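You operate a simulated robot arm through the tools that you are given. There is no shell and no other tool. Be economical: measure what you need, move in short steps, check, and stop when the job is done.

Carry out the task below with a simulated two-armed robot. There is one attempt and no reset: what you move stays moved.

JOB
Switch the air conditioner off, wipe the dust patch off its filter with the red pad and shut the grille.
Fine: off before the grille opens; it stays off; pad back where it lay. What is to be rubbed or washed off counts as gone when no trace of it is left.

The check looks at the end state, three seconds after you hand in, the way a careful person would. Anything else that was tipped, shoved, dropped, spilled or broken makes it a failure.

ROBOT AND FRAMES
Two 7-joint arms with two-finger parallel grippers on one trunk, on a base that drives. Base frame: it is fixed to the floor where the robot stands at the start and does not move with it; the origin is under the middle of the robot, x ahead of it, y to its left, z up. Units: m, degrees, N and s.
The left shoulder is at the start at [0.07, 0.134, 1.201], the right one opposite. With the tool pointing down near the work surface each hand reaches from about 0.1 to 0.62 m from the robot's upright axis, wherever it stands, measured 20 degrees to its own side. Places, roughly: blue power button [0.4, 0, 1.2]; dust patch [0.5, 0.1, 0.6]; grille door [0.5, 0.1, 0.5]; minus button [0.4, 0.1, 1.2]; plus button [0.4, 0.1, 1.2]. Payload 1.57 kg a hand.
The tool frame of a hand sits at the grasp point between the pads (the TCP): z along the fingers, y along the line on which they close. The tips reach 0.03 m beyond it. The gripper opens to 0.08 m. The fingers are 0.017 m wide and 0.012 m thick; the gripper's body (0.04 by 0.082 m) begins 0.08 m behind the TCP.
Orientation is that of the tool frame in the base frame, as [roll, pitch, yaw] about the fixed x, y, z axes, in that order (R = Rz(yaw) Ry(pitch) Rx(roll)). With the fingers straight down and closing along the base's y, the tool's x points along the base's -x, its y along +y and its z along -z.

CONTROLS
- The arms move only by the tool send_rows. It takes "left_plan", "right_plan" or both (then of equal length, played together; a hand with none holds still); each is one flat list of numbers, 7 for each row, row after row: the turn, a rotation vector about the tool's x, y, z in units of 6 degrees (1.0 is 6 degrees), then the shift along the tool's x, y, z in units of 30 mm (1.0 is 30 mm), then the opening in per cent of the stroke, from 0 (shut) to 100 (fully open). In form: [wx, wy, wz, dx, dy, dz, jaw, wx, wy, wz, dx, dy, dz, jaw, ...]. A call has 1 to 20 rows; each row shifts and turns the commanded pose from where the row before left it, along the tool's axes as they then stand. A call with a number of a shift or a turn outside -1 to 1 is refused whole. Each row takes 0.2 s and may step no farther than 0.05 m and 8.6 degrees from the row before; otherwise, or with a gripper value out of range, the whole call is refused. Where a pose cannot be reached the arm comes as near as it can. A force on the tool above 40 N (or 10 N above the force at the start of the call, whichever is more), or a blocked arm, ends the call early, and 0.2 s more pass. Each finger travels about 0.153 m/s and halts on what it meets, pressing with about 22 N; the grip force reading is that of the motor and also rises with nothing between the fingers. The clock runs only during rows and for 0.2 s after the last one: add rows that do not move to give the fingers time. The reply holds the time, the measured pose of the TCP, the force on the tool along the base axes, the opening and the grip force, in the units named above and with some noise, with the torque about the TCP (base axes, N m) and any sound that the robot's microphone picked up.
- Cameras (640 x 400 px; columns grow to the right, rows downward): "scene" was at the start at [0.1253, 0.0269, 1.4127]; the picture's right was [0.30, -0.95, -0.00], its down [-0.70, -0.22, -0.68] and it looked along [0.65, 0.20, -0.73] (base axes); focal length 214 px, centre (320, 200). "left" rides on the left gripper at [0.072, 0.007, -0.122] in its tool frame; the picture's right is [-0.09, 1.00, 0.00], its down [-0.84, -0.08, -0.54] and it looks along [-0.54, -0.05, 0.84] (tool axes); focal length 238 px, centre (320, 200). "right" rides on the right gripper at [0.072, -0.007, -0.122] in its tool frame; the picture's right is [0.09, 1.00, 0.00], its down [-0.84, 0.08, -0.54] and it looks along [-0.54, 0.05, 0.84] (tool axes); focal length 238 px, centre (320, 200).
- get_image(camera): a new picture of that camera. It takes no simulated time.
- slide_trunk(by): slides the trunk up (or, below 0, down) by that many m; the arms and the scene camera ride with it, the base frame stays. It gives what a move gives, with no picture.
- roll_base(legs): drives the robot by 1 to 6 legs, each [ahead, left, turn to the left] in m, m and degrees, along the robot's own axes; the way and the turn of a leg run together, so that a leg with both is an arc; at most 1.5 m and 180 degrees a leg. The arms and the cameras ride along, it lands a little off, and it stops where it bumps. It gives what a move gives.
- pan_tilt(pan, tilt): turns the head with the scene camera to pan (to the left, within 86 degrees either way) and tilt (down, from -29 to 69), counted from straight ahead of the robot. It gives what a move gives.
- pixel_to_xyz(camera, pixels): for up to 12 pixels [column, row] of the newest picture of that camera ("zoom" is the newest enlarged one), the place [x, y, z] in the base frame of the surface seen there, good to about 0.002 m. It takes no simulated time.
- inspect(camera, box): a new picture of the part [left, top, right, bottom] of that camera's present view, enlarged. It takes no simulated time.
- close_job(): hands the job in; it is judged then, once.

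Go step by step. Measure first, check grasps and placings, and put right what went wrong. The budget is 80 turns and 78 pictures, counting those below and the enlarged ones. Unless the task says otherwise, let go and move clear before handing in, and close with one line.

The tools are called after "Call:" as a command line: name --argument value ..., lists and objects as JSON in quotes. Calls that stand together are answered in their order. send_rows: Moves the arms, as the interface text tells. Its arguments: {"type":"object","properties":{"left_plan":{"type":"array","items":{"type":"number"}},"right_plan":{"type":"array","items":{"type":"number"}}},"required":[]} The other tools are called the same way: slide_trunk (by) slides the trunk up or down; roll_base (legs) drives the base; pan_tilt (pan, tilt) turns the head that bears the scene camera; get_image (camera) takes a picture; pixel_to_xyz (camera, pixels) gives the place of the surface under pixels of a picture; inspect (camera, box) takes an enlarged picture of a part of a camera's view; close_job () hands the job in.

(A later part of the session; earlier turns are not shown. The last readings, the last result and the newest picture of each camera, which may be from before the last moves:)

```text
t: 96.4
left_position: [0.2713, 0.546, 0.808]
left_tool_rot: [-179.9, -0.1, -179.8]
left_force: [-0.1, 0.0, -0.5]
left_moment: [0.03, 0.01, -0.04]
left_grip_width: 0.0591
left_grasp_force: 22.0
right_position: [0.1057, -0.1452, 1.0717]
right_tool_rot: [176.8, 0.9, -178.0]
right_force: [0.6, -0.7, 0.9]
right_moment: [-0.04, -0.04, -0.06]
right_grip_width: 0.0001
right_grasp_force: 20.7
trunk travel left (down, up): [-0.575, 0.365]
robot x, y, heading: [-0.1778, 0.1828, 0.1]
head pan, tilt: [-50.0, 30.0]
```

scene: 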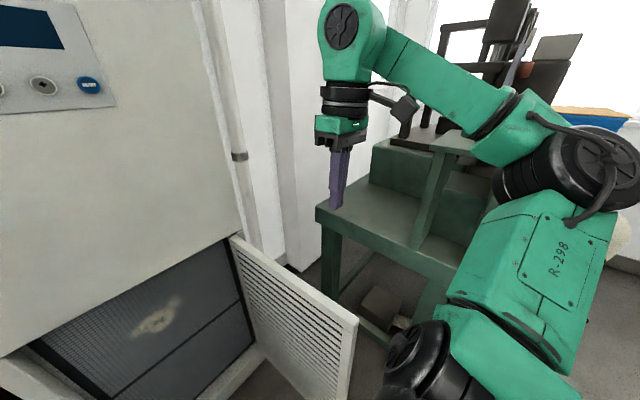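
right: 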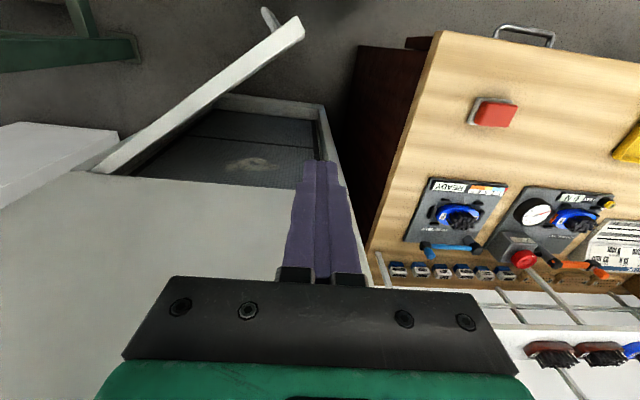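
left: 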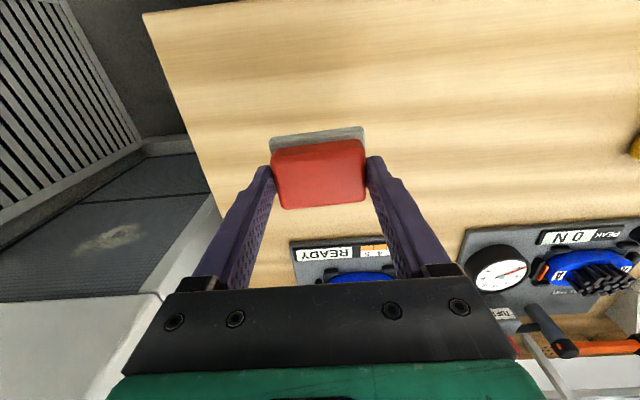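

I'll lower the last 3 mm, open and lift away.

Call:
send_rows --left_plan '[0, 0, 0, 0, 0, 0.07, 0, 0, 0, 0, 0, 0, 0.05, 0, 0, 0, 0, 0, 0, 0, 100, 0, 0, 0, 0, 0, 0, 100, 0, 0, 0, 0, 0, -0.5, 100, 0, 0, 0, 0, 0, -1, 100, 0, 0, 0, 0, 0, -1, 100, 0, 0, 0, 0, 0, -1, 100, 0, 0, 0, 0, 0, -1, 100, 0, 0, 0, 0, 0, -1, 100, 0, 0, 0, 0.3, 0.5, -1, 100, 0, 0, 0, 0.3, 0.5, -1, 100, 0, 0, 0, 0.3, 0.5, -1, 100, 0, 0, 0, 0.3, 0.5, -1, 100]'

Call:
get_image --camera "left"

```text
t: 99.4
left_position: [0.2329, 0.6084, 1.0914]
left_tool_rot: [-179.9, 0.1, -179.9]
left_force: [-0.5, 0.1, 0.2]
left_moment: [0.01, -0.02, -0.02]
left_grip_width: 0.0802
left_grasp_force: 0.2
right_position: [0.1051, -0.1453, 1.0726]
right_tool_rot: [176.8, 0.9, -178.1]
right_force: [-0.6, -0.3, -0.2]
right_moment: [0.0, -0.01, -0.04]
right_grip_width: 0.0002
right_grasp_force: 22.0
trunk travel left (down, up): [-0.575, 0.365]
robot x, y, heading: [-0.1825, 0.1828, -0.3]
head pan, tilt: [-50.0, 30.0]
```

```text
20 pictures are left
```

left: 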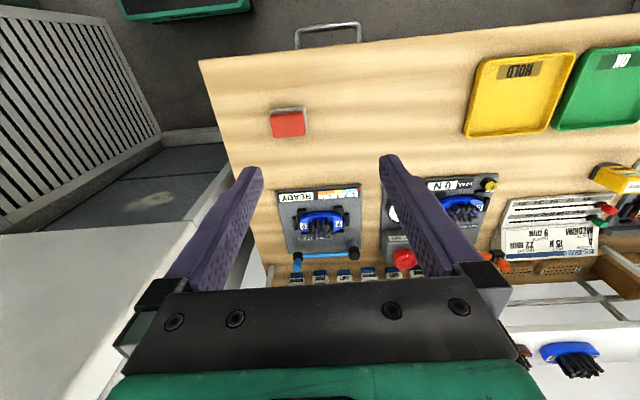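

The pad lies at (289,122) in the left view, back on the spot. I'll drive left so the right arm can reach it and move the right hand over.

Call:
roll_base --legs '[[0, 0.42, 0]]'

Call:
send_rows --right_plan '[-0.3, 0, 0, -0.557, 0.9, 0, 100, -0.2, 0, 0, -0.557, 0.9, 0, 100, 0, 0.1, 0.3, -0.557, 0.9, 0.3, 100, 0, 0, 0, -0.557, 0.9, 0.4, 100, 0, 0, 0, -0.557, 0.9, 0.5, 100, 0, 0, 0, -0.557, 0.9, 0.5, 100, 0, 0, 0, -0.557, 0.9, 0.5, 100, 0, 0, 0, -0.557, 0.9, 0.6, 100, 0, 0, 0, -0.557, 0.9, 0.6, 100, 0, 0, 0, -0.557, 0.9, 0.6, 100]'

Call:
get_image --camera "right"

```text
t: 102.0
left_position: [0.2372, 1.0265, 1.0904]
left_tool_rot: [-179.9, -0.2, -180.0]
left_force: [-0.4, 0.1, 0.4]
left_moment: [0.0, 0.0, 0.04]
left_grip_width: 0.0801
left_grasp_force: 0.0
right_position: [0.1069, 0.2747, 1.0722]
right_tool_rot: [176.8, 1.0, -178.1]
right_force: [-0.5, 1.2, 0.4]
right_moment: [0.0, -0.04, 0.0]
right_grip_width: 0.0
right_grasp_force: 21.2
trunk travel left (down, up): [-0.575, 0.365]
robot x, y, heading: [-0.185, 0.6027, -0.3]
head pan, tilt: [-50.0, 30.0]
```

```text
t: 104.2
left_position: [0.2361, 1.0263, 1.0915]
left_tool_rot: [180.0, 0.0, 180.0]
left_force: [-1.0, -0.2, 0.4]
left_moment: [0.04, -0.03, 0.01]
left_grip_width: 0.0802
left_grasp_force: 0.1
right_position: [0.2605, 0.5233, 0.9837]
right_tool_rot: [173.8, 0.0, -179.9]
right_force: [-1.3, 0.2, -0.5]
right_moment: [-0.02, -0.01, 0.02]
right_grip_width: 0.08
right_grasp_force: 0.1
right hand out of reach, approached as far as the arm can: row 9, 10
trunk travel left (down, up): [-0.575, 0.365]
robot x, y, heading: [-0.1798, 0.604, -0.0]
head pan, tilt: [-50.0, 30.0]
```

```text
19 pictures are left
```

right: 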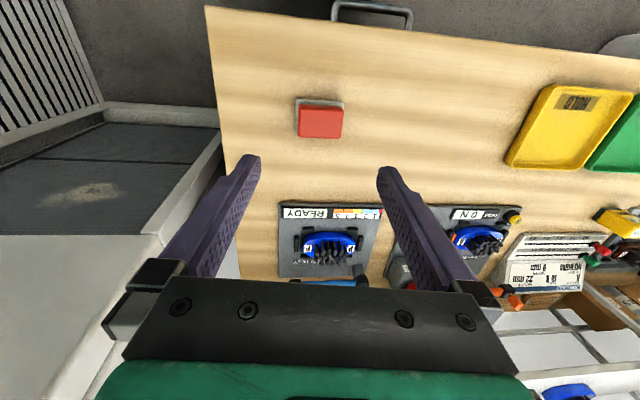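

The roll trim went the wrong way and I'm slightly at the reach limit. I'll drive left 8 cm more, fix the roll and settle above the pad.

Call:
roll_base --legs '[[0.02, 0.08, 0]]'

Call:
send_rows --right_plan '[0.5, 0, 0, 0, -0.9, 0, 100, 0.5, 0, 0, 0, -0.9, 0, 100, 0, 0, 0, 0, 0, 0.5, 100]'

```text
t: 105.2
left_position: [0.2576, 1.1069, 1.0919]
left_tool_rot: [-179.9, -0.1, 179.7]
left_force: [0.1, 1.0, -0.2]
left_moment: [0.01, 0.02, -0.02]
left_grip_width: 0.0802
left_grasp_force: 0.1
right_position: [0.2803, 0.6041, 0.9845]
right_tool_rot: [173.7, 0.0, -179.9]
right_force: [0.1, 0.4, -0.8]
right_moment: [0.02, -0.01, -0.02]
right_grip_width: 0.0799
right_grasp_force: 0.0
trunk travel left (down, up): [-0.575, 0.365]
robot x, y, heading: [-0.1615, 0.683, -0.2]
head pan, tilt: [-50.0, 30.0]
```

```text
t: 106.0
left_position: [0.2587, 1.1066, 1.0905]
left_tool_rot: [-179.9, -0.1, 179.9]
left_force: [0.7, 0.0, -0.3]
left_moment: [0.04, 0.03, -0.01]
left_grip_width: 0.0799
left_grasp_force: 0.0
right_position: [0.2817, 0.5505, 0.9644]
right_tool_rot: [179.8, 0.0, -179.9]
right_force: [0.2, -0.3, 0.4]
right_moment: [-0.02, 0.0, -0.04]
right_grip_width: 0.0799
right_grasp_force: 0.0
trunk travel left (down, up): [-0.575, 0.365]
robot x, y, heading: [-0.162, 0.6866, -0.5]
head pan, tilt: [-50.0, 30.0]
```

Nearly over the pad. I'll trim 1 cm back and descend to z≈0.805.

Call:
send_rows --right_plan '[0, 0, 0, 0.33, -0.13, 1, 100, 0, 0, 0, 0, 0, 1, 100, 0, 0, 0, 0, 0, 1, 100, 0, 0, 0, 0, 0, 1, 100, 0, 0, 0, 0, 0, 0.9, 100, 0, 0, 0, 0, 0, 0.4, 100, 0, 0, 0, 0, 0, 0, 100]'

Call:
get_image --camera "right"

```text
t: 107.7
left_position: [0.257, 1.1063, 1.0918]
left_tool_rot: [-179.9, -0.1, 179.8]
left_force: [-0.6, -0.2, -0.9]
left_moment: [-0.04, 0.02, -0.04]
left_grip_width: 0.0799
left_grasp_force: 0.1
right_position: [0.2713, 0.5472, 0.8058]
right_tool_rot: [179.7, 0.2, -179.9]
right_force: [-0.2, -0.8, -0.4]
right_moment: [0.0, 0.02, 0.03]
right_grip_width: 0.0799
right_grasp_force: 0.0
trunk travel left (down, up): [-0.575, 0.365]
robot x, y, heading: [-0.1588, 0.6815, -0.5]
head pan, tilt: [-50.0, 30.0]
```

```text
18 pictures are left
```

right: 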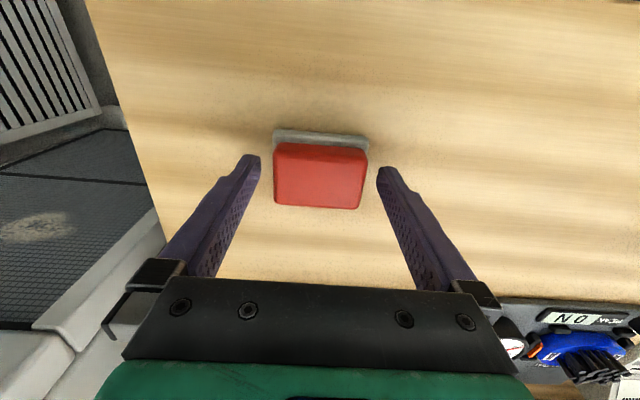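

Jaws straddle the pad. I'll grip, lift, and bring it to the neutral pose relative to the robot.

Call:
send_rows --right_plan '[0, 0, 0, 0, 0, 0, 0, 0, 0, 0, 0, 0, 0, 0, 0, 0, 0, 0, 0, 0, 0, 0, 0, 0, 0, 0, -1, 0, 0, 0, 0, 0, 0, -1, 0, 0, 0, 0, 0, 0, -1, 0, 0, 0, 0, 0, 0, -1, 0, 0, 0, 0, 0.15, 0.2, -1, 0, 0, 0, 0, 0.2, 0.3, -1, 0, 0, 0, 0, 0.2, 0.3, -1, 0, 0, 0, 0, 0.2, 0.4, -1, 0, 0, 0, 0, 0.2, 0.4, -1, 0, 0, 0, 0, 0.2, 0.4, -1, 0, 0, 0, 0, 0.2, 0.4, -1, 0]'

Call:
get_image --camera "right"

```text
t: 110.7
left_position: [0.2573, 1.1062, 1.0906]
left_tool_rot: [-179.9, 0.0, 179.9]
left_force: [-0.2, -1.0, 0.3]
left_moment: [-0.01, -0.02, -0.02]
left_grip_width: 0.0799
left_grasp_force: 0.0
right_position: [0.197, 0.5745, 1.1053]
right_tool_rot: [179.7, 0.3, -179.9]
right_force: [-0.3, 1.6, -0.7]
right_moment: [0.01, -0.02, 0.01]
right_grip_width: 0.0589
right_grasp_force: 22.3
right hand out of reach, approached as far as the arm can: row 11, 12, 13, 14
trunk travel left (down, up): [-0.575, 0.365]
robot x, y, heading: [-0.1596, 0.6845, -0.0]
head pan, tilt: [-50.0, 30.0]
```

```text
17 pictures are left
```

right: 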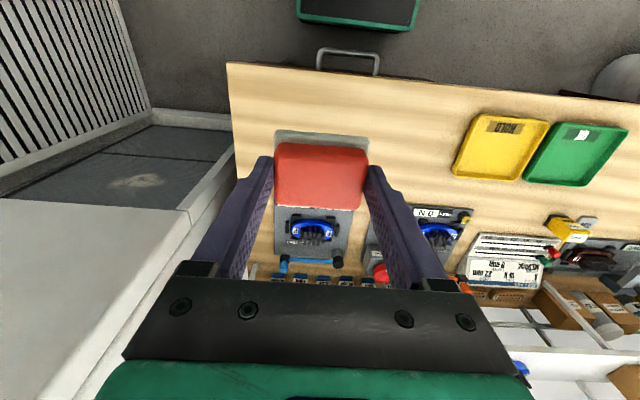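

The pad is held. Now I'll turn the right hand forward.

Call:
send_rows --right_plan '[0, -1, 0, 0, 0, 0, 0, 0, -1, 0, 0, 0, 0, 0, 0, -1, 0, 0, 0, 0, 0, 0, -1, 0, 0, 0, 0, 0, 0, -1, 0, 0, 0, 0, 0, 0, -1, 0, 0, 0, 0, 0, 0, -1, 0, 0, 0, 0, 0, 0, -1, 0, 0, 0, 0, 0, 0, -1, 0, 0, 0, 0, 0, 0, -1, 0, 0, 0, 0, 0, 0, -1, 0, 0, 0, 0, 0, 0, -1, 0, 0, 0, 0, 0, 0, -1, 0, 0, 0, 0, 0, 0, -1, 0, 0, 0, 0, 0, 0, -1, 0, 0, 0, 0, 0]'

Call:
pan_tilt --pan -25 --tilt 30

Call:
get_image --camera "scene"

```text
t: 113.8
left_position: [0.258, 1.1096, 1.0906]
left_tool_rot: [-179.9, 0.0, 179.9]
left_force: [0.1, 0.5, -1.2]
left_moment: [0.01, -0.04, -0.01]
left_grip_width: 0.0801
left_grasp_force: 0.1
right_position: [0.1924, 0.5888, 1.1332]
right_tool_rot: [36.3, 89.6, 36.5]
right_force: [0.1, -0.4, -1.1]
right_moment: [-0.01, 0.01, 0.04]
right_grip_width: 0.0592
right_grasp_force: 21.7
right hand out of reach, approached as far as the arm can: row 15
trunk travel left (down, up): [-0.575, 0.365]
robot x, y, heading: [-0.1615, 0.6864, -0.2]
head pan, tilt: [-50.0, 30.0]
```

```text
t: 114.7
left_position: [0.2571, 1.1062, 1.0906]
left_tool_rot: [-179.9, -0.1, 179.8]
left_force: [1.2, -0.4, -0.1]
left_moment: [0.01, -0.01, 0.0]
left_grip_width: 0.08
left_grasp_force: 0.1
right_position: [0.1945, 0.5873, 1.1336]
right_tool_rot: [82.3, 89.6, 82.4]
right_force: [0.3, 0.3, -1.5]
right_moment: [-0.01, 0.01, 0.01]
right_grip_width: 0.0591
right_grasp_force: 22.2
trunk travel left (down, up): [-0.575, 0.365]
robot x, y, heading: [-0.1638, 0.6848, -0.2]
head pan, tilt: [-25.0, 30.0]
```

```text
16 pictures are left
```

scene: 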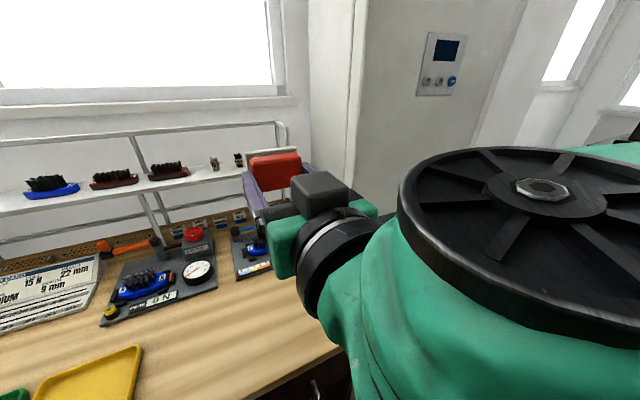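

The right hand points forward with the pad, in the good posture. I'll drive to about (-0.2, 0.33), tuck the left hand off the desk, and lower the trunk.

Call:
roll_base --legs '[[-0.05, -0.35, 0]]'

Call:
send_rows --left_plan '[0, 0, 0, 0.8, 0, -0.4, 100, 0, 0, 0, 0.8, 0, -0.4, 100, 0, 0, 0, 0.8, 0, -0.4, 100, 0, 0, 0, 0.8, 0, -0.4, 100, 0, 0, 0, 0.8, 0, -0.4, 100, 0, 0, 0, 0.8, 0, -0.4, 100]'

Call:
slide_trunk --by -0.28

Call:
get_image --camera "scene"

```text
t: 117.0
left_position: [0.2068, 0.7602, 1.0907]
left_tool_rot: [-179.9, 0.0, 180.0]
left_force: [0.5, -0.9, -0.1]
left_moment: [0.01, 0.01, 0.0]
left_grip_width: 0.0799
left_grasp_force: 0.0
right_position: [0.1434, 0.239, 1.1337]
right_tool_rot: [67.9, 89.8, 68.2]
right_force: [-0.2, -0.1, -0.3]
right_moment: [0.04, 0.01, 0.01]
right_grip_width: 0.0591
right_grasp_force: 22.3
trunk travel left (down, up): [-0.575, 0.365]
robot x, y, heading: [-0.2114, 0.3373, -0.1]
head pan, tilt: [-25.0, 30.0]
```

```text
t: 118.4
left_position: [0.0611, 0.7596, 1.1636]
left_tool_rot: [-179.9, 0.1, 180.0]
left_force: [-1.0, 0.2, -0.2]
left_moment: [0.02, -0.03, 0.02]
left_grip_width: 0.0801
left_grasp_force: 0.1
right_position: [0.1411, 0.2389, 1.1337]
right_tool_rot: [52.9, 89.7, 53.1]
right_force: [0.0, 0.2, -0.8]
right_moment: [-0.01, 0.04, -0.02]
right_grip_width: 0.0591
right_grasp_force: 21.6
trunk travel left (down, up): [-0.575, 0.365]
robot x, y, heading: [-0.2132, 0.3346, -0.1]
head pan, tilt: [-25.0, 30.0]
```

```text
t: 121.2
left_position: [0.0623, 0.7585, 0.8834]
left_tool_rot: [-179.9, -0.2, -180.0]
left_force: [0.4, -0.1, 0.2]
left_moment: [0.03, 0.0, 0.01]
left_grip_width: 0.0799
left_grasp_force: 0.0
right_position: [0.1429, 0.2405, 0.8529]
right_tool_rot: [66.7, 89.6, 66.6]
right_force: [0.1, 0.8, -0.7]
right_moment: [0.02, 0.02, -0.02]
right_grip_width: 0.0593
right_grasp_force: 22.4
trunk travel left (down, up): [-0.295, 0.645]
robot x, y, heading: [-0.213, 0.3337, -0.2]
head pan, tilt: [-25.0, 30.0]
```

```text
15 pictures are left
```

scene: 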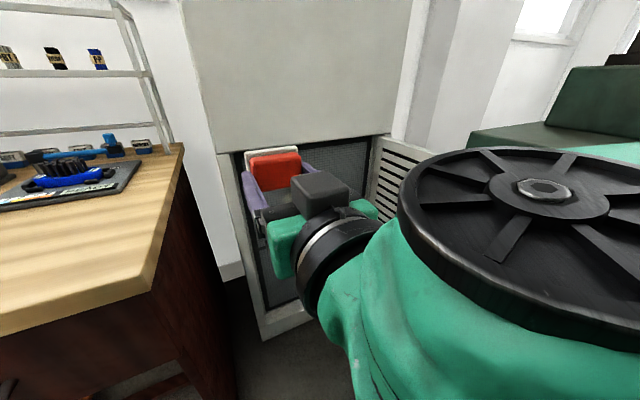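

The hand is in front of the filter opening. I'll move the pad to about (0.38, 0.13, 0.64) — still ~7 cm off the filter.

Call:
send_rows --right_plan '[0, 0, 0, 0.9, -0.4, 0.3, 0, 0, 0, 0, 0.9, -0.4, 0.6, 0, 0, 0, 0, 0.9, -0.4, 0.9, 0, 0, 0, 0, 0.9, -0.4, 1, 0, 0, 0, 0, 0.9, -0.4, 1, 0, 0, 0, 0, 0.9, -0.4, 1, 0, 0, 0, 0, 0.9, -0.4, 1, 0, 0, 0, 0, 0.8, -0.4, 1, 0, 0, 0, 0, 0, -0.4, 1, 0]'

Call:
get_image --camera "right"

```text
t: 123.2
left_position: [0.0622, 0.7589, 0.8826]
left_tool_rot: [-179.8, -0.1, -180.0]
left_force: [-0.3, -0.4, 0.6]
left_moment: [-0.02, 0.02, 0.0]
left_grip_width: 0.08
left_grasp_force: 0.1
right_position: [0.3423, 0.1679, 0.7062]
right_tool_rot: [99.3, 89.7, 99.2]
right_force: [-0.4, -0.2, -0.7]
right_moment: [0.04, 0.0, 0.0]
right_grip_width: 0.0591
right_grasp_force: 21.7
right hand out of reach, approached as far as the arm can: row 1, 2, 8, 9
trunk travel left (down, up): [-0.295, 0.645]
robot x, y, heading: [-0.2115, 0.3379, -0.2]
head pan, tilt: [-25.0, 30.0]
```

```text
14 pictures are left
```

right: 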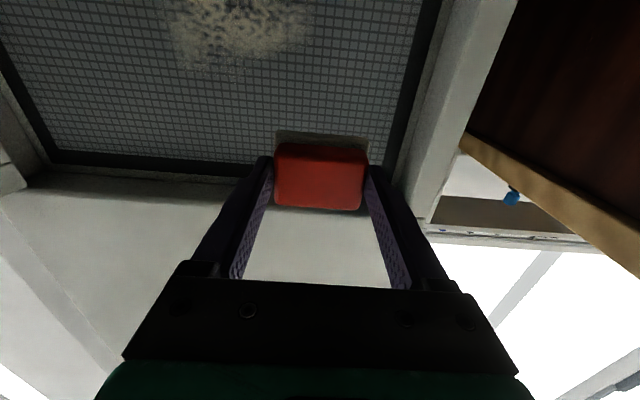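

The hand works but is near its limit when far to the robot's right. I'll shift the base right to y≈0.2 (where forward reach was good) and lower the trunk 7 cm.

Call:
roll_base --legs '[[0, -0.14, 0]]'

Call:
slide_trunk --by -0.06

Call:
send_rows --right_plan '[0, 0, 0, 0, 1, 0.5, 0, 0, 0, 0, 0, 1, 0.5, 0, 0, 0, 0, 0, 1, 0.3, 0, 0, 0, 0, 0, 0.3, 0.3, 0]'

Call:
get_image --camera "scene"

```text
t: 124.6
left_position: [0.0611, 0.6179, 0.8839]
left_tool_rot: [-180.0, -0.1, -180.0]
left_force: [-0.1, -0.7, 0.3]
left_moment: [-0.01, -0.01, -0.01]
left_grip_width: 0.0801
left_grasp_force: 0.2
right_position: [0.342, 0.0289, 0.7064]
right_tool_rot: [101.2, 89.6, 101.1]
right_force: [0.1, 0.0, -0.8]
right_moment: [-0.02, 0.0, -0.01]
right_grip_width: 0.0592
right_grasp_force: 22.2
trunk travel left (down, up): [-0.295, 0.645]
robot x, y, heading: [-0.2139, 0.1946, -0.3]
head pan, tilt: [-25.0, 30.0]
```

```text
t: 125.6
left_position: [0.0607, 0.6184, 0.8226]
left_tool_rot: [-180.0, 0.0, -180.0]
left_force: [-0.1, -0.5, -0.8]
left_moment: [-0.01, -0.04, -0.02]
left_grip_width: 0.0803
left_grasp_force: 0.1
right_position: [0.3417, 0.0286, 0.6465]
right_tool_rot: [99.6, 89.6, 99.6]
right_force: [-0.3, 0.0, -0.5]
right_moment: [0.0, 0.03, 0.01]
right_grip_width: 0.0593
right_grasp_force: 22.6
trunk travel left (down, up): [-0.235, 0.705]
robot x, y, heading: [-0.211, 0.1971, -0.1]
head pan, tilt: [-25.0, 30.0]
```

```text
t: 126.6
left_position: [0.0623, 0.6187, 0.8224]
left_tool_rot: [-179.9, -0.1, 179.9]
left_force: [0.1, 0.2, -0.2]
left_moment: [0.02, 0.01, 0.0]
left_grip_width: 0.0801
left_grasp_force: 0.0
right_position: [0.3886, 0.1253, 0.6482]
right_tool_rot: [147.3, 89.5, 147.4]
right_force: [0.6, -0.3, 0.4]
right_moment: [-0.01, 0.03, -0.02]
right_grip_width: 0.0591
right_grasp_force: 22.1
right hand out of reach, approached as far as the arm can: row 4
trunk travel left (down, up): [-0.235, 0.705]
robot x, y, heading: [-0.211, 0.1995, 0.1]
head pan, tilt: [-25.0, 30.0]
```

```text
13 pictures are left
```

scene: 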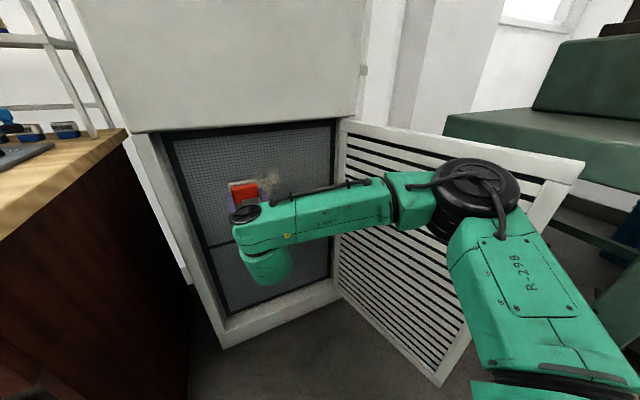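

The arm reaches well here; for slack in extension I'll retract 2 cm and drive the base 7 cm forward, leaving the pad ~1.5 cm off the filter.

Call:
send_rows --right_plan '[0, 0, 0, 0, 0, -0.5, 0, 0, 0, 0, 0, 0, -0.3, 0]'

Call:
roll_base --legs '[[0.065, 0, 0]]'

```text
t: 127.2
left_position: [0.0603, 0.6188, 0.8234]
left_tool_rot: [-179.9, -0.1, -180.0]
left_force: [0.7, -0.4, -0.1]
left_moment: [-0.06, -0.01, 0.01]
left_grip_width: 0.0802
left_grasp_force: 0.0
right_position: [0.3645, 0.1252, 0.6489]
right_tool_rot: [103.5, 89.7, 103.4]
right_force: [0.2, 0.8, -0.5]
right_moment: [0.03, 0.01, -0.01]
right_grip_width: 0.0589
right_grasp_force: 22.5
trunk travel left (down, up): [-0.235, 0.705]
robot x, y, heading: [-0.2107, 0.1946, -0.2]
head pan, tilt: [-25.0, 30.0]
```

```text
t: 128.2
left_position: [0.1269, 0.6196, 0.8221]
left_tool_rot: [-179.9, -0.1, 179.9]
left_force: [-0.2, 0.7, 0.2]
left_moment: [0.01, 0.0, -0.02]
left_grip_width: 0.0798
left_grasp_force: 0.0
right_position: [0.4296, 0.1246, 0.6493]
right_tool_rot: [112.3, 89.7, 112.2]
right_force: [0.0, -0.4, -1.5]
right_moment: [0.0, 0.02, -0.01]
right_grip_width: 0.0589
right_grasp_force: 22.3
trunk travel left (down, up): [-0.235, 0.705]
robot x, y, heading: [-0.1504, 0.1938, -0.1]
head pan, tilt: [-25.0, 30.0]
```

Now I'll approach the filter with small steps until a light contact force appears, starting at y≈0.155.

Call:
send_rows --right_plan '[0, 0, 0, 0, 1, 0, 0, 0, 0, 0, 0, 0, 0.5, 0, 0, 0, 0, 0, 0, 0.15, 0, 0, 0, 0, 0, 0, 0.1, 0]'

```text
t: 129.2
left_position: [0.127, 0.6184, 0.8221]
left_tool_rot: [-180.0, -0.1, 180.0]
left_force: [-0.2, 0.8, 0.4]
left_moment: [0.03, -0.01, 0.06]
left_grip_width: 0.0801
left_grasp_force: 0.1
right_position: [0.4454, 0.1375, 0.6581]
right_tool_rot: [135.2, 89.6, 135.3]
right_force: [0.0, -1.1, -0.7]
right_moment: [0.02, 0.03, 0.01]
right_grip_width: 0.0591
right_grasp_force: 22.2
right hand out of reach, approached as far as the arm can: row 1, 2
trunk travel left (down, up): [-0.235, 0.705]
robot x, y, heading: [-0.1474, 0.1935, -0.2]
head pan, tilt: [-25.0, 30.0]
```

Reach is tight with the shoulder this low; earlier it was better with the hand ~12 cm below the shoulder. I'll retract, raise the trunk 12 cm, and lower the hand again.

Call:
send_rows --right_plan '[0, 0, 0, 0, 0, -1, 0, 0, 0, 0, 0, 0, -1, 0, 0, 0, 0, 0, 0, -0.4, 0]'

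Call:
slide_trunk --by 0.13

Call:
send_rows --right_plan '[0, 0, 0, 1, 0, 0, 0, 0, 0, 0, 1, 0, 0, 0, 0, 0, 0, 1, 0, 0, 0, 0, 0, 0, 1, 0.3, 0, 0, 0, 0, 0, 0.5, 0.5, 0, 0]'

```text
t: 130.0
left_position: [0.1269, 0.6193, 0.8233]
left_tool_rot: [-179.9, 0.0, 180.0]
left_force: [-0.9, 0.1, 0.2]
left_moment: [0.01, 0.01, -0.03]
left_grip_width: 0.0801
left_grasp_force: 0.1
right_position: [0.3728, 0.1399, 0.6559]
right_tool_rot: [102.0, 89.8, 101.9]
right_force: [0.5, -0.1, -0.1]
right_moment: [0.03, 0.01, 0.0]
right_grip_width: 0.059
right_grasp_force: 21.9
trunk travel left (down, up): [-0.235, 0.705]
robot x, y, heading: [-0.1452, 0.1941, -0.2]
head pan, tilt: [-25.0, 30.0]
```

```text
t: 131.6
left_position: [0.1269, 0.6197, 0.9526]
left_tool_rot: [-179.9, -0.1, -180.0]
left_force: [-0.6, 0.5, -0.1]
left_moment: [0.0, -0.01, -0.04]
left_grip_width: 0.0797
left_grasp_force: 0.1
right_position: [0.3747, 0.1406, 0.7872]
right_tool_rot: [106.8, 89.7, 106.7]
right_force: [-0.1, 0.4, -0.1]
right_moment: [-0.04, -0.02, 0.02]
right_grip_width: 0.0592
right_grasp_force: 21.9
trunk travel left (down, up): [-0.365, 0.575]
robot x, y, heading: [-0.1402, 0.1941, -0.3]
head pan, tilt: [-25.0, 30.0]
```

```text
t: 132.8
left_position: [0.1256, 0.6184, 0.9524]
left_tool_rot: [-179.9, 0.0, 179.9]
left_force: [0.0, 0.3, 0.5]
left_moment: [0.0, -0.06, 0.02]
left_grip_width: 0.0801
left_grasp_force: 0.0
right_position: [0.3609, 0.1264, 0.7474]
right_tool_rot: [137.8, 89.6, 137.9]
right_force: [-0.7, -0.1, -0.6]
right_moment: [-0.01, 0.01, -0.03]
right_grip_width: 0.0593
right_grasp_force: 22.2
right hand out of reach, approached as far as the arm can: row 2, 3, 4, 5
trunk travel left (down, up): [-0.365, 0.575]
robot x, y, heading: [-0.1447, 0.1956, -0.4]
head pan, tilt: [-25.0, 30.0]
```

Limits appear when the hand is below shoulder height; the good poses had the hand level with or above it. I'll raise the left hand, lower the trunk 0.27, then raise the right hand back to z≈0.65.

Call:
send_rows --left_plan '[0, 0, 0, 0.4, 0, -1, 100, 0, 0, 0, 0.4, 0, -1, 100, 0, 0, 0, 0.4, 0, -1, 100, 0, 0, 0, 0.4, 0, -1, 100, 0, 0, 0, 0.4, 0, -1, 100, 0, 0, 0, 0, 0, -1, 100]' --right_plan '[0, 0, 0, -1, 0, -0.2, 0, 0, 0, 0, -1, 0, -0.2, 0, 0, 0, 0, -1, 0, 0, 0, 0, 0, 0, -1, 0, 0, 0, 0, 0, 0, -1, 0, 0, 0, 0, 0, 0, -1, 0, 0, 0]'

Call:
slide_trunk --by -0.27

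Call:
get_image --camera "scene"

```text
t: 134.2
left_position: [0.0769, 0.6129, 0.9706]
left_tool_rot: [179.9, 0.0, 180.0]
left_force: [-1.0, 0.0, 0.0]
left_moment: [0.01, -0.02, -0.01]
left_grip_width: 0.0802
left_grasp_force: 0.1
left hand out of reach, approached as far as the arm can: row 1, 2, 3, 4, 5, 6
right_position: [0.3477, 0.127, 0.928]
right_tool_rot: [102.9, 89.6, 102.7]
right_force: [1.1, -0.7, -1.7]
right_moment: [-0.02, 0.05, 0.0]
right_grip_width: 0.059
right_grasp_force: 21.6
trunk travel left (down, up): [-0.365, 0.575]
robot x, y, heading: [-0.1458, 0.1952, -0.1]
head pan, tilt: [-25.0, 30.0]
```

```text
t: 136.9
left_position: [0.0771, 0.6118, 0.6989]
left_tool_rot: [180.0, 0.0, 179.9]
left_force: [-0.1, 0.1, 0.2]
left_moment: [0.01, -0.01, 0.01]
left_grip_width: 0.0802
left_grasp_force: 0.1
right_position: [0.3478, 0.1254, 0.6584]
right_tool_rot: [102.9, 89.8, 102.8]
right_force: [0.0, -0.5, -1.1]
right_moment: [0.03, 0.02, 0.0]
right_grip_width: 0.0593
right_grasp_force: 21.7
trunk travel left (down, up): [-0.095, 0.845]
robot x, y, heading: [-0.1504, 0.1994, 0.0]
head pan, tilt: [-25.0, 30.0]
```

```text
12 pictures are left
```

scene: 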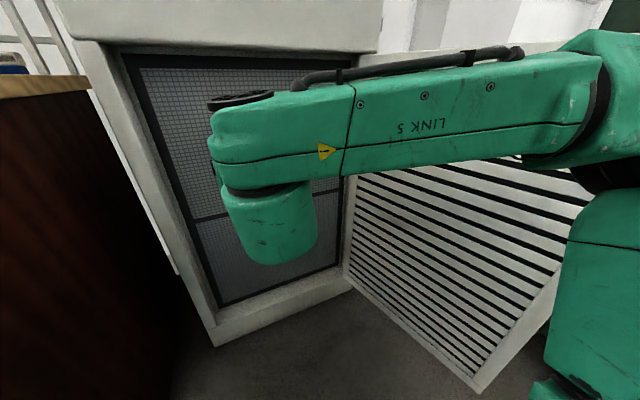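

The hand is now well above the shoulder. I'll go to y≈0.155 and forward to near contact.

Call:
send_rows --right_plan '[0, 0, 0, 0, 0.5, 0.9, 0, 0, 0, 0, 0, 0.5, 0.9, 0, 0, 0, 0, 0, 0, 0.9, 0, 0, 0, 0, 0, 0, 0.5, 0, 0, 0, 0, 0, 0, 0.2, 0, 0, 0, 0, 0, 0, 0.15, 0, 0, 0, 0, 0, 0, 0.1, 0]'

```text
t: 138.5
left_position: [0.0783, 0.6117, 0.6999]
left_tool_rot: [179.9, 0.0, -180.0]
left_force: [-0.2, -0.8, 0.2]
left_moment: [-0.01, 0.0, -0.03]
left_grip_width: 0.0799
left_grasp_force: 0.0
right_position: [0.4472, 0.1459, 0.6564]
right_tool_rot: [95.9, 89.8, 96.0]
right_force: [-0.7, 1.1, -0.1]
right_moment: [-0.02, 0.0, 0.02]
right_grip_width: 0.0591
right_grasp_force: 21.5
right hand out of reach, approached as far as the arm can: row 3, 4, 5
trunk travel left (down, up): [-0.095, 0.845]
robot x, y, heading: [-0.1458, 0.1941, -0.1]
head pan, tilt: [-25.0, 30.0]
```

Close to contact at (0.447,0.146). I'll press in gently and stroke right along y.

Call:
send_rows --right_plan '[0, 0, 0, 0, 0, 0.15, 0, 0, 0, 0, 0, 0, 0.15, 0, 0, 0, 0, 0, -0.7, 0.05, 0, 0, 0, 0, 0, -0.7, 0.05, 0, 0, 0, 0, 0, -0.7, 0, 0, 0, 0, 0, 0, -0.7, 0, 0, 0, 0, 0, 0, -0.7, 0, 0]'

Call:
inspect --camera "right" --box '[60, 0, 560, 220]'

```text
t: 140.1
left_position: [0.0769, 0.6125, 0.7005]
left_tool_rot: [179.9, 0.0, -180.0]
left_force: [0.2, -0.9, 0.3]
left_moment: [-0.01, 0.0, 0.0]
left_grip_width: 0.0803
left_grasp_force: 0.1
right_position: [0.4508, 0.0403, 0.6561]
right_tool_rot: [109.3, 89.7, 109.3]
right_force: [-0.1, 0.3, -1.2]
right_moment: [0.03, 0.03, -0.02]
right_grip_width: 0.0591
right_grasp_force: 22.4
right hand out of reach, approached as far as the arm can: row 1, 2
trunk travel left (down, up): [-0.095, 0.845]
robot x, y, heading: [-0.1452, 0.1957, -0.2]
head pan, tilt: [-25.0, 30.0]
```

```text
1.28 times, centred on (310, 110) of right
```

zoom: 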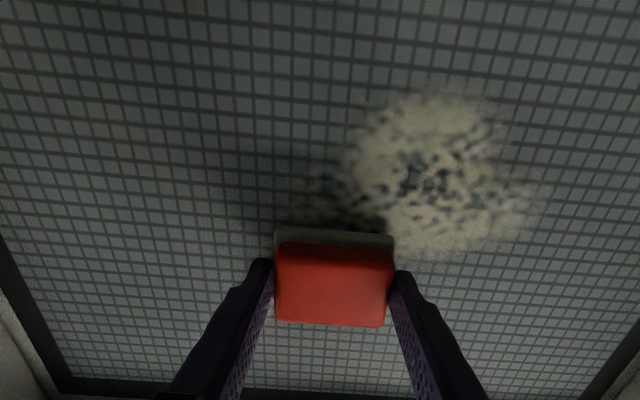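

No contact yet (face ≈ 0.496). To gain reach on the left I'll retract 3 cm, shift the base 3 cm forward and 5 cm left, then ease onto the filter.

Call:
send_rows --right_plan '[0, 0, 0, 0, 0, -1, 0]'

Call:
roll_base --legs '[[0.025, 0.05, 0]]'

Call:
send_rows --right_plan '[0, 0, 0, 0, 0.5, 0, 0, 0, 0, 0, 0, 0.6, 0.05, 0, 0, 0, 0, 0, 0.6, 0.05, 0, 0, 0, 0, 0, 0, 0.1, 0, 0, 0, 0, 0, 0, 0.1, 0, 0, 0, 0, 0, 0, 0.1, 0]'

```text
t: 140.5
left_position: [0.077, 0.6113, 0.7005]
left_tool_rot: [-180.0, 0.0, 180.0]
left_force: [0.5, -0.2, -0.6]
left_moment: [-0.02, 0.0, 0.02]
left_grip_width: 0.0798
left_grasp_force: 0.0
right_position: [0.42, 0.0408, 0.6565]
right_tool_rot: [107.1, 89.7, 107.2]
right_force: [0.5, -0.1, 0.0]
right_moment: [0.03, -0.01, 0.01]
right_grip_width: 0.0592
right_grasp_force: 22.0
trunk travel left (down, up): [-0.095, 0.845]
robot x, y, heading: [-0.1481, 0.1923, -0.2]
head pan, tilt: [-25.0, 30.0]
```

```text
t: 141.4
left_position: [0.1025, 0.6612, 0.6997]
left_tool_rot: [-179.9, 0.0, -180.0]
left_force: [-1.3, -0.7, 0.0]
left_moment: [0.01, 0.01, -0.02]
left_grip_width: 0.08
left_grasp_force: 0.1
right_position: [0.4454, 0.0904, 0.6566]
right_tool_rot: [105.8, 89.7, 105.9]
right_force: [0.1, -0.3, -0.8]
right_moment: [-0.01, 0.02, 0.01]
right_grip_width: 0.0591
right_grasp_force: 21.8
trunk travel left (down, up): [-0.095, 0.845]
robot x, y, heading: [-0.1196, 0.2414, -0.4]
head pan, tilt: [-25.0, 30.0]
```

```text
t: 142.8
left_position: [0.1029, 0.6618, 0.7001]
left_tool_rot: [180.0, 0.0, 180.0]
left_force: [0.1, -0.3, -0.2]
left_moment: [0.02, -0.01, 0.01]
left_grip_width: 0.0801
left_grasp_force: 0.1
right_position: [0.4564, 0.1414, 0.656]
right_tool_rot: [105.4, 89.7, 105.3]
right_force: [-0.3, 0.8, -0.4]
right_moment: [0.01, 0.03, 0.01]
right_grip_width: 0.0589
right_grasp_force: 21.9
trunk travel left (down, up): [-0.095, 0.845]
robot x, y, heading: [-0.1232, 0.2446, -0.4]
head pan, tilt: [-25.0, 30.0]
```

No limits now. I'll press in a few more millimetres.

Call:
send_rows --right_plan '[0, 0, 0, 0, 0.5, 0.08, 0, 0, 0, 0, 0, 0, 0.08, 0, 0, 0, 0, 0, 0, 0.08, 0]'

```text
t: 143.7
left_position: [0.0997, 0.6598, 0.701]
left_tool_rot: [179.7, 0.3, 180.0]
left_force: [0.6, 0.2, 0.0]
left_moment: [-0.01, -0.01, 0.0]
left_grip_width: 0.0802
left_grasp_force: 0.1
right_position: [0.4619, 0.1549, 0.6571]
right_tool_rot: [80.4, 89.6, 80.3]
right_force: [-34.8, -11.2, -7.2]
right_moment: [0.03, 0.19, -0.2]
right_grip_width: 0.0593
right_grasp_force: 21.7
trunk travel left (down, up): [-0.095, 0.845]
robot x, y, heading: [-0.1217, 0.2437, -0.3]
head pan, tilt: [-25.0, 30.0]
```

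Contact at x≈0.46 with 35 N; I'll ease off 2 mm and do a serpentine wipe at z≈0.657, 0.627 and 0.597.

Call:
send_rows --right_plan '[0, 0, 0, 0, -0.8, -0.07, 0, 0, 0, 0, 0, -0.9, 0, 0, 0, 0, 0, 0, -0.9, 0, 0, 0, 0, 0, 0, -0.9, 0, 0, 0, 0, 0, 0, -0.9, 0, 0, 0, 0, 0, 0, -0.9, 0, 0, 0, 0, 0, 1, 0, 0, 0, 0, 0, 0, 0, 0.9, 0, 0, 0, 0, 0, 0, 0.9, 0, 0, 0, 0, 0, 0, 0.9, 0, 0, 0, 0, 0, 0, 0.9, 0, 0, 0, 0, 0, 0, 0.9, 0, 0, 0, 0, 0, 0, 0.8, 0, 0, 0, 0, 0, 1, 0, 0, 0, 0, 0, 0, 0, -0.9, 0, 0, 0, 0, 0, 0, -0.9, 0, 0, 0, 0, 0, 0, -0.9, 0, 0, 0, 0, 0, 0, -0.9, 0, 0, 0, 0, 0, 0, -0.9, 0, 0, 0, 0, 0, 0, -0.8, 0, 0]'

Call:
get_image --camera "right"

```text
t: 147.8
left_position: [0.1015, 0.6612, 0.7002]
left_tool_rot: [179.9, 0.2, 180.0]
left_force: [0.1, 0.2, -0.1]
left_moment: [0.02, 0.02, 0.02]
left_grip_width: 0.0799
left_grasp_force: 0.0
right_position: [0.461, -0.0033, 0.5949]
right_tool_rot: [96.3, 89.8, 96.3]
right_force: [-11.0, 2.9, -0.3]
right_moment: [0.14, -0.08, 0.3]
right_grip_width: 0.0592
right_grasp_force: 22.2
trunk travel left (down, up): [-0.095, 0.845]
robot x, y, heading: [-0.1188, 0.2441, -0.2]
head pan, tilt: [-25.0, 30.0]
```

```text
10 pictures are left
```

right: 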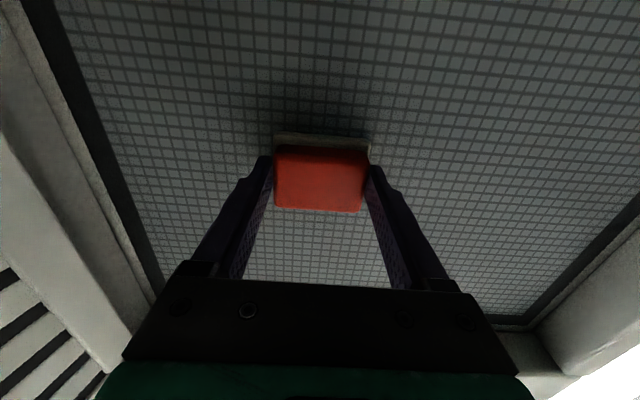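

The filter looks clean in view. I'll do a second serpentine (z≈0.567, 0.612, 0.642) for safety.

Call:
send_rows --right_plan '[0, 0, 0, 1, 0, 0, 0, 0, 0, 0, 0, 0.9, 0, 0, 0, 0, 0, 0, 0.9, 0, 0, 0, 0, 0, 0, 0.9, 0, 0, 0, 0, 0, 0, 0.9, 0, 0, 0, 0, 0, 0, 0.9, 0, 0, 0, 0, 0, 0, 0.9, 0, 0, 0, 0, 0, -1, 0, 0, 0, 0, 0, 0, -0.5, 0, 0, 0, 0, 0, 0, 0, -0.9, 0, 0, 0, 0, 0, 0, -0.9, 0, 0, 0, 0, 0, 0, -0.9, 0, 0, 0, 0, 0, 0, -0.9, 0, 0, 0, 0, 0, 0, -0.9, 0, 0, 0, 0, 0, 0, -0.9, 0, 0, 0, 0, 0, -1, 0, 0, 0, 0, 0, 0, 0, 1, 0, 0, 0, 0, 0, 0, 1, 0, 0, 0, 0, 0, 0, 1, 0, 0, 0, 0, 0, 0, 1, 0, 0]'

Call:
send_rows --right_plan '[0, 0, 0, 0, 0, -1, 0, 0, 0, 0, 0, 0, -1, 0, 0, 0, 0, 0, 0, -1, 0, 0, 0, 0, 0, 0, -1, 0, 0, 0, 0, 0, 0, -0.6, 0]'

Call:
get_image --camera "right"

```text
t: 152.1
left_position: [0.1018, 0.6608, 0.7003]
left_tool_rot: [179.8, 0.1, 179.9]
left_force: [-0.3, 0.3, 0.0]
left_moment: [0.04, 0.0, 0.01]
left_grip_width: 0.0798
left_grasp_force: 0.0
right_position: [0.4613, 0.1163, 0.6415]
right_tool_rot: [91.3, 89.6, 91.3]
right_force: [-11.6, -4.2, -1.8]
right_moment: [-0.05, 0.02, -0.08]
right_grip_width: 0.0592
right_grasp_force: 21.5
trunk travel left (down, up): [-0.095, 0.845]
robot x, y, heading: [-0.122, 0.2464, -0.4]
head pan, tilt: [-25.0, 30.0]
```

```text
t: 153.2
left_position: [0.102, 0.66, 0.7001]
left_tool_rot: [179.8, -0.1, 180.0]
left_force: [0.5, -0.5, -0.2]
left_moment: [0.0, -0.02, 0.03]
left_grip_width: 0.0797
left_grasp_force: 0.1
right_position: [0.324, 0.1181, 0.6415]
right_tool_rot: [100.0, 89.8, 99.9]
right_force: [0.1, 0.1, -0.4]
right_moment: [0.01, 0.02, -0.01]
right_grip_width: 0.0593
right_grasp_force: 22.6
trunk travel left (down, up): [-0.095, 0.845]
robot x, y, heading: [-0.1212, 0.2439, -0.1]
head pan, tilt: [-25.0, 30.0]
```

```text
9 pictures are left
```

right: 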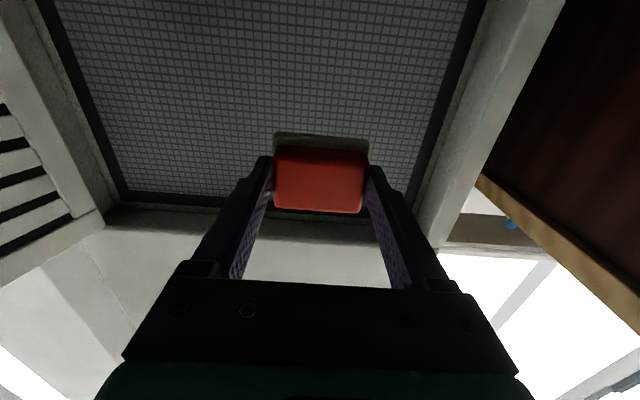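

The filter is clean. Now to return the pad: trunk up 0.48, drive left in front of the desk, turn the hand fingers-down.

Call:
slide_trunk --by 0.48

Call:
roll_base --legs '[[-0.04, 0.44, 0]]'

Call:
send_rows --right_plan '[0, 1, 0, 0, 0, 0, 0, 0, 1, 0, 0, 0, 0, 0, 0, 1, 0, 0, 0, 0, 0, 0, 1, 0, 0, 0, 0, 0, 0, 1, 0, 0, 0, 0, 0, 0, 1, 0, 0, 0, 0, 0, 0, 1, 0, 0, 0, 0, 0, 0, 1, 0, 0, 0, 0, 0, 0, 1, 0, 0, 0, 0, 0, 0, 1, 0, 0, 0, 0, 0, 0, 1, 0, 0, 0, 0, 0, 0, 1, 0, 0, 0, 0, 0, 0, 1, 0, 0, 0, 0, 0, 0, 1, 0, 0, 0, 0, 0, 0, 1, 0, 0, 0, 0, 0]'

```text
refused: 0.48 is not a number from -0.4 to 0.4
```

```text
t: 155.2
left_position: [0.0799, 0.9316, 0.6989]
left_tool_rot: [-179.8, 0.1, 179.9]
left_force: [-0.3, -0.1, -0.2]
left_moment: [0.01, 0.02, -0.03]
left_grip_width: 0.08
left_grasp_force: 0.0
right_position: [0.3008, 0.3769, 0.6403]
right_tool_rot: [85.4, 89.8, 83.1]
right_force: [-3.2, -10.4, 1.5]
right_moment: [-0.14, 0.34, 1.45]
right_grip_width: 0.059
right_grasp_force: 22.2
trunk travel left (down, up): [-0.095, 0.845]
robot x, y, heading: [-0.1466, 0.5153, -0.3]
head pan, tilt: [-25.0, 30.0]
stopped in leg 1: the force on the tool passed its limit (the readings are from after the stop); the commanded pose is now the measured one
```

```text
t: 156.5
left_position: [0.0785, 0.9314, 0.6995]
left_tool_rot: [-179.9, -0.1, 179.9]
left_force: [1.0, -0.5, 0.3]
left_moment: [0.05, 0.01, -0.01]
left_grip_width: 0.0798
left_grasp_force: 0.0
right_position: [0.2993, 0.374, 0.6387]
right_tool_rot: [179.5, 57.5, 177.2]
right_force: [-2.9, -14.9, -4.6]
right_moment: [1.23, -0.72, 2.05]
right_grip_width: 0.0593
right_grasp_force: 22.0
trunk travel left (down, up): [-0.095, 0.845]
robot x, y, heading: [-0.147, 0.5138, -0.5]
head pan, tilt: [-25.0, 30.0]
stopped in row 6 (right hand): the force on the tool passed its limit (the readings are from after the stop); the commanded pose is now the measured one
```

The trunk lift was refused (limit 0.4), so the hand bumped the desk's side at y≈0.42; the pad is still gripped (width 0.059). I'll back off right, then raise the trunk and look.

Call:
roll_base --legs '[[0, -0.12, 0]]'

Call:
slide_trunk --by 0.4

Call:
slide_trunk --by 0.08

Call:
get_image --camera "scene"

Call:
get_image --camera "right"

```text
t: 157.7
left_position: [0.0802, 0.8126, 0.6992]
left_tool_rot: [-179.8, -0.1, 180.0]
left_force: [-0.6, -0.3, 0.0]
left_moment: [0.04, 0.03, 0.02]
left_grip_width: 0.0801
left_grasp_force: 0.0
right_position: [0.299, 0.2564, 0.6391]
right_tool_rot: [179.8, 57.6, 177.5]
right_force: [-0.4, -0.8, -0.1]
right_moment: [0.02, 0.01, -0.01]
right_grip_width: 0.0591
right_grasp_force: 22.0
trunk travel left (down, up): [-0.095, 0.845]
robot x, y, heading: [-0.146, 0.3981, -0.4]
head pan, tilt: [-25.0, 30.0]
```

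```text
t: 161.6
left_position: [0.0788, 0.8125, 1.0984]
left_tool_rot: [-179.9, -0.1, 179.9]
left_force: [0.2, -1.3, 0.1]
left_moment: [-0.01, 0.01, 0.01]
left_grip_width: 0.0801
left_grasp_force: 0.0
right_position: [0.2996, 0.2558, 1.0395]
right_tool_rot: [179.7, 57.5, 177.6]
right_force: [0.1, -0.9, 0.0]
right_moment: [-0.02, -0.01, 0.02]
right_grip_width: 0.0592
right_grasp_force: 22.2
trunk travel left (down, up): [-0.495, 0.445]
robot x, y, heading: [-0.1464, 0.3939, 0.0]
head pan, tilt: [-25.0, 30.0]
```

```text
t: 162.7
left_position: [0.0788, 0.812, 1.1776]
left_tool_rot: [-179.8, -0.1, 179.8]
left_force: [0.1, 0.6, -0.4]
left_moment: [0.01, 0.02, -0.01]
left_grip_width: 0.0798
left_grasp_force: 0.1
right_position: [0.2991, 0.2556, 1.118]
right_tool_rot: [179.8, 57.6, 177.5]
right_force: [0.3, -0.5, -0.4]
right_moment: [0.02, -0.01, 0.03]
right_grip_width: 0.0591
right_grasp_force: 21.9
trunk travel left (down, up): [-0.575, 0.365]
robot x, y, heading: [-0.1481, 0.395, -0.8]
head pan, tilt: [-25.0, 30.0]
```

```text
8 pictures are left
```

scene: 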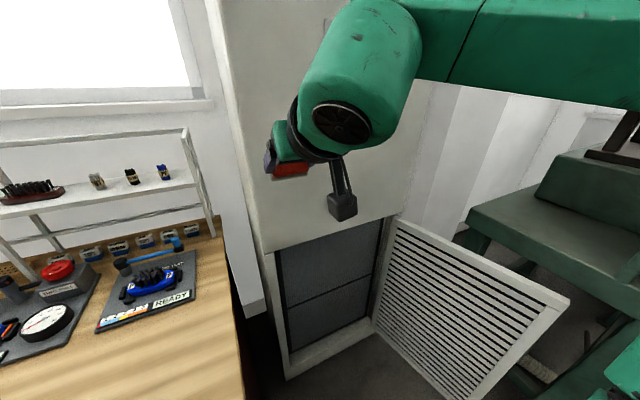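

```text
7 pictures are left
```

right: 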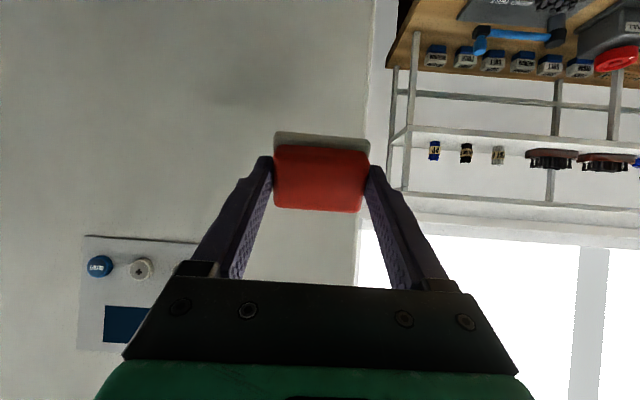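

The pad is intact in the grip, display still off. I'll finish turning the hand down and drive left over the pad's spot.

Call:
send_rows --right_plan '[0, 1, 0, 0, 0, 0, 0, 0, 1, 0, 0, 0, 0, 0, 0, 1, 0, 0, 0, 0, 0, 0, 1, 0, 0, 0, 0, 0, 0, 1, 0, 0, 0, 0, 0, 0, 1, 0, 0, 0, 0, 0, 0, 1, 0, 0, 0, 0, 0, 0, 1, 0, 0, 0, 0, 0, 0, 1, 0, 0, 0, 0, 0, 0, 0.58, 0, 0, 0, 0, 0, 0, 0, -0.4, 0, 0, 0, 0]'

Call:
roll_base --legs '[[-0.01, 0.29, 0]]'

Call:
send_rows --right_plan '[0, 0, 0, 0, 0, 1, 0, 0, 0, 0, 0, 0, 1, 0, 0, 0, 0, 0, 0, 1, 0, 0, 0, 0, 0, 0, 1, 0, 0, 0, 0, 0, 0, 1, 0]'

```text
t: 165.1
left_position: [0.0784, 0.8125, 1.179]
left_tool_rot: [-179.8, -0.1, 179.8]
left_force: [0.9, 0.5, 0.0]
left_moment: [-0.03, 0.01, -0.03]
left_grip_width: 0.08
left_grasp_force: 0.0
right_position: [0.2732, 0.2324, 1.0931]
right_tool_rot: [179.8, 0.0, -179.9]
right_force: [-0.7, -0.5, -1.3]
right_moment: [-0.02, -0.02, 0.01]
right_grip_width: 0.0591
right_grasp_force: 21.7
right hand out of reach, approached as far as the arm can: row 7, 8, 9, 10
trunk travel left (down, up): [-0.575, 0.365]
robot x, y, heading: [-0.1471, 0.3932, -0.4]
head pan, tilt: [-25.0, 30.0]
```

```text
t: 167.1
left_position: [0.0708, 1.1007, 1.1792]
left_tool_rot: [-179.8, -0.1, 179.9]
left_force: [-0.1, 0.4, 0.0]
left_moment: [0.01, 0.0, 0.03]
left_grip_width: 0.08
left_grasp_force: 0.0
right_position: [0.2656, 0.5234, 1.0931]
right_tool_rot: [179.9, 0.2, -179.8]
right_force: [-0.4, -0.2, -0.4]
right_moment: [-0.02, 0.02, 0.0]
right_grip_width: 0.0592
right_grasp_force: 22.0
trunk travel left (down, up): [-0.575, 0.365]
robot x, y, heading: [-0.1559, 0.6838, -0.4]
head pan, tilt: [-25.0, 30.0]
```

```text
t: 168.3
left_position: [0.0702, 1.1032, 1.1785]
left_tool_rot: [-179.8, -0.1, 179.9]
left_force: [-0.6, 1.3, 0.1]
left_moment: [-0.01, 0.0, -0.01]
left_grip_width: 0.0799
left_grasp_force: 0.0
right_position: [0.2668, 0.525, 0.9431]
right_tool_rot: [179.7, 0.2, -179.8]
right_force: [0.2, 0.2, 0.1]
right_moment: [-0.01, -0.01, 0.02]
right_grip_width: 0.0594
right_grasp_force: 22.3
trunk travel left (down, up): [-0.575, 0.365]
robot x, y, heading: [-0.1553, 0.6838, -0.4]
head pan, tilt: [-25.0, 30.0]
```

I'll trim to (0.2713,0.547), lower onto the spot, release and lift.

Call:
send_rows --right_plan '[0, 0, 0, -0.15, 0.73, 0, 0, 0, 0, 0, 0, 0, 1, 0, 0, 0, 0, 0, 0, 1, 0, 0, 0, 0, 0, 0, 1, 0, 0, 0, 0, 0, 0, 0.9, 0, 0, 0, 0, 0, 0, 0.4, 0, 0, 0, 0, 0, 0, 0.25, 0, 0, 0, 0, 0, 0, 0, 0]'

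Call:
send_rows --right_plan '[0, 0, 0, 0, 0, 0.03, 0, 0, 0, 0, 0, 0, 0, 100, 0, 0, 0, 0, 0, 0, 100, 0, 0, 0, 0, 0, 0, 100, 0, 0, 0, 0, 0, -0.5, 100, 0, 0, 0, 0, 0, -1, 100, 0, 0, 0, 0, 0, -1, 100, 0, 0, 0, 0, 0, -1, 100, 0, 0, 0, 0, 0, -1, 100, 0, 0, 0, 0, 0, -1, 100]'

Call:
get_image --camera "right"

Call:
pixel_to_xyz --camera "right" --pixels '[[300, 100], [343, 100], [320, 122], [322, 97], [310, 135]]'

```text
t: 170.1
left_position: [0.0699, 1.1018, 1.1784]
left_tool_rot: [-179.9, -0.2, 179.9]
left_force: [-0.2, 0.6, -0.3]
left_moment: [0.0, -0.01, 0.02]
left_grip_width: 0.0798
left_grasp_force: 0.1
right_position: [0.2698, 0.5467, 0.8062]
right_tool_rot: [179.9, 0.2, -179.9]
right_force: [-0.4, 0.4, -0.3]
right_moment: [0.0, 0.0, 0.03]
right_grip_width: 0.0591
right_grasp_force: 22.3
trunk travel left (down, up): [-0.575, 0.365]
robot x, y, heading: [-0.1556, 0.6838, -0.4]
head pan, tilt: [-25.0, 30.0]
```

```text
t: 172.3
left_position: [0.0688, 1.1026, 1.1783]
left_tool_rot: [-179.8, -0.1, 179.9]
left_force: [0.0, -0.1, 0.5]
left_moment: [0.01, -0.01, -0.02]
left_grip_width: 0.0801
left_grasp_force: 0.1
right_position: [0.2694, 0.5453, 0.9713]
right_tool_rot: [179.8, 0.2, -179.8]
right_force: [-0.1, 1.1, -0.7]
right_moment: [-0.02, -0.01, 0.0]
right_grip_width: 0.08
right_grasp_force: 0.1
trunk travel left (down, up): [-0.575, 0.365]
robot x, y, heading: [-0.1538, 0.6841, -0.4]
head pan, tilt: [-25.0, 30.0]
```

```text
6 pictures are left
```

right: 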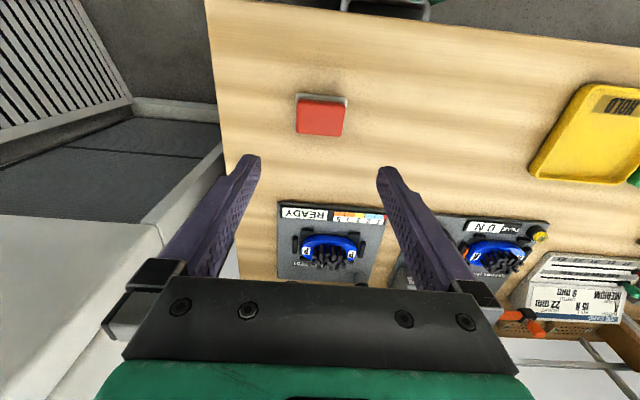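

```text
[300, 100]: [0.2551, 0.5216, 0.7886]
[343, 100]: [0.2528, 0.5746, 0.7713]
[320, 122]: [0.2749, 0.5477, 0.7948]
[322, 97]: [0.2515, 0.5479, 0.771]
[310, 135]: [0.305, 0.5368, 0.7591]
```

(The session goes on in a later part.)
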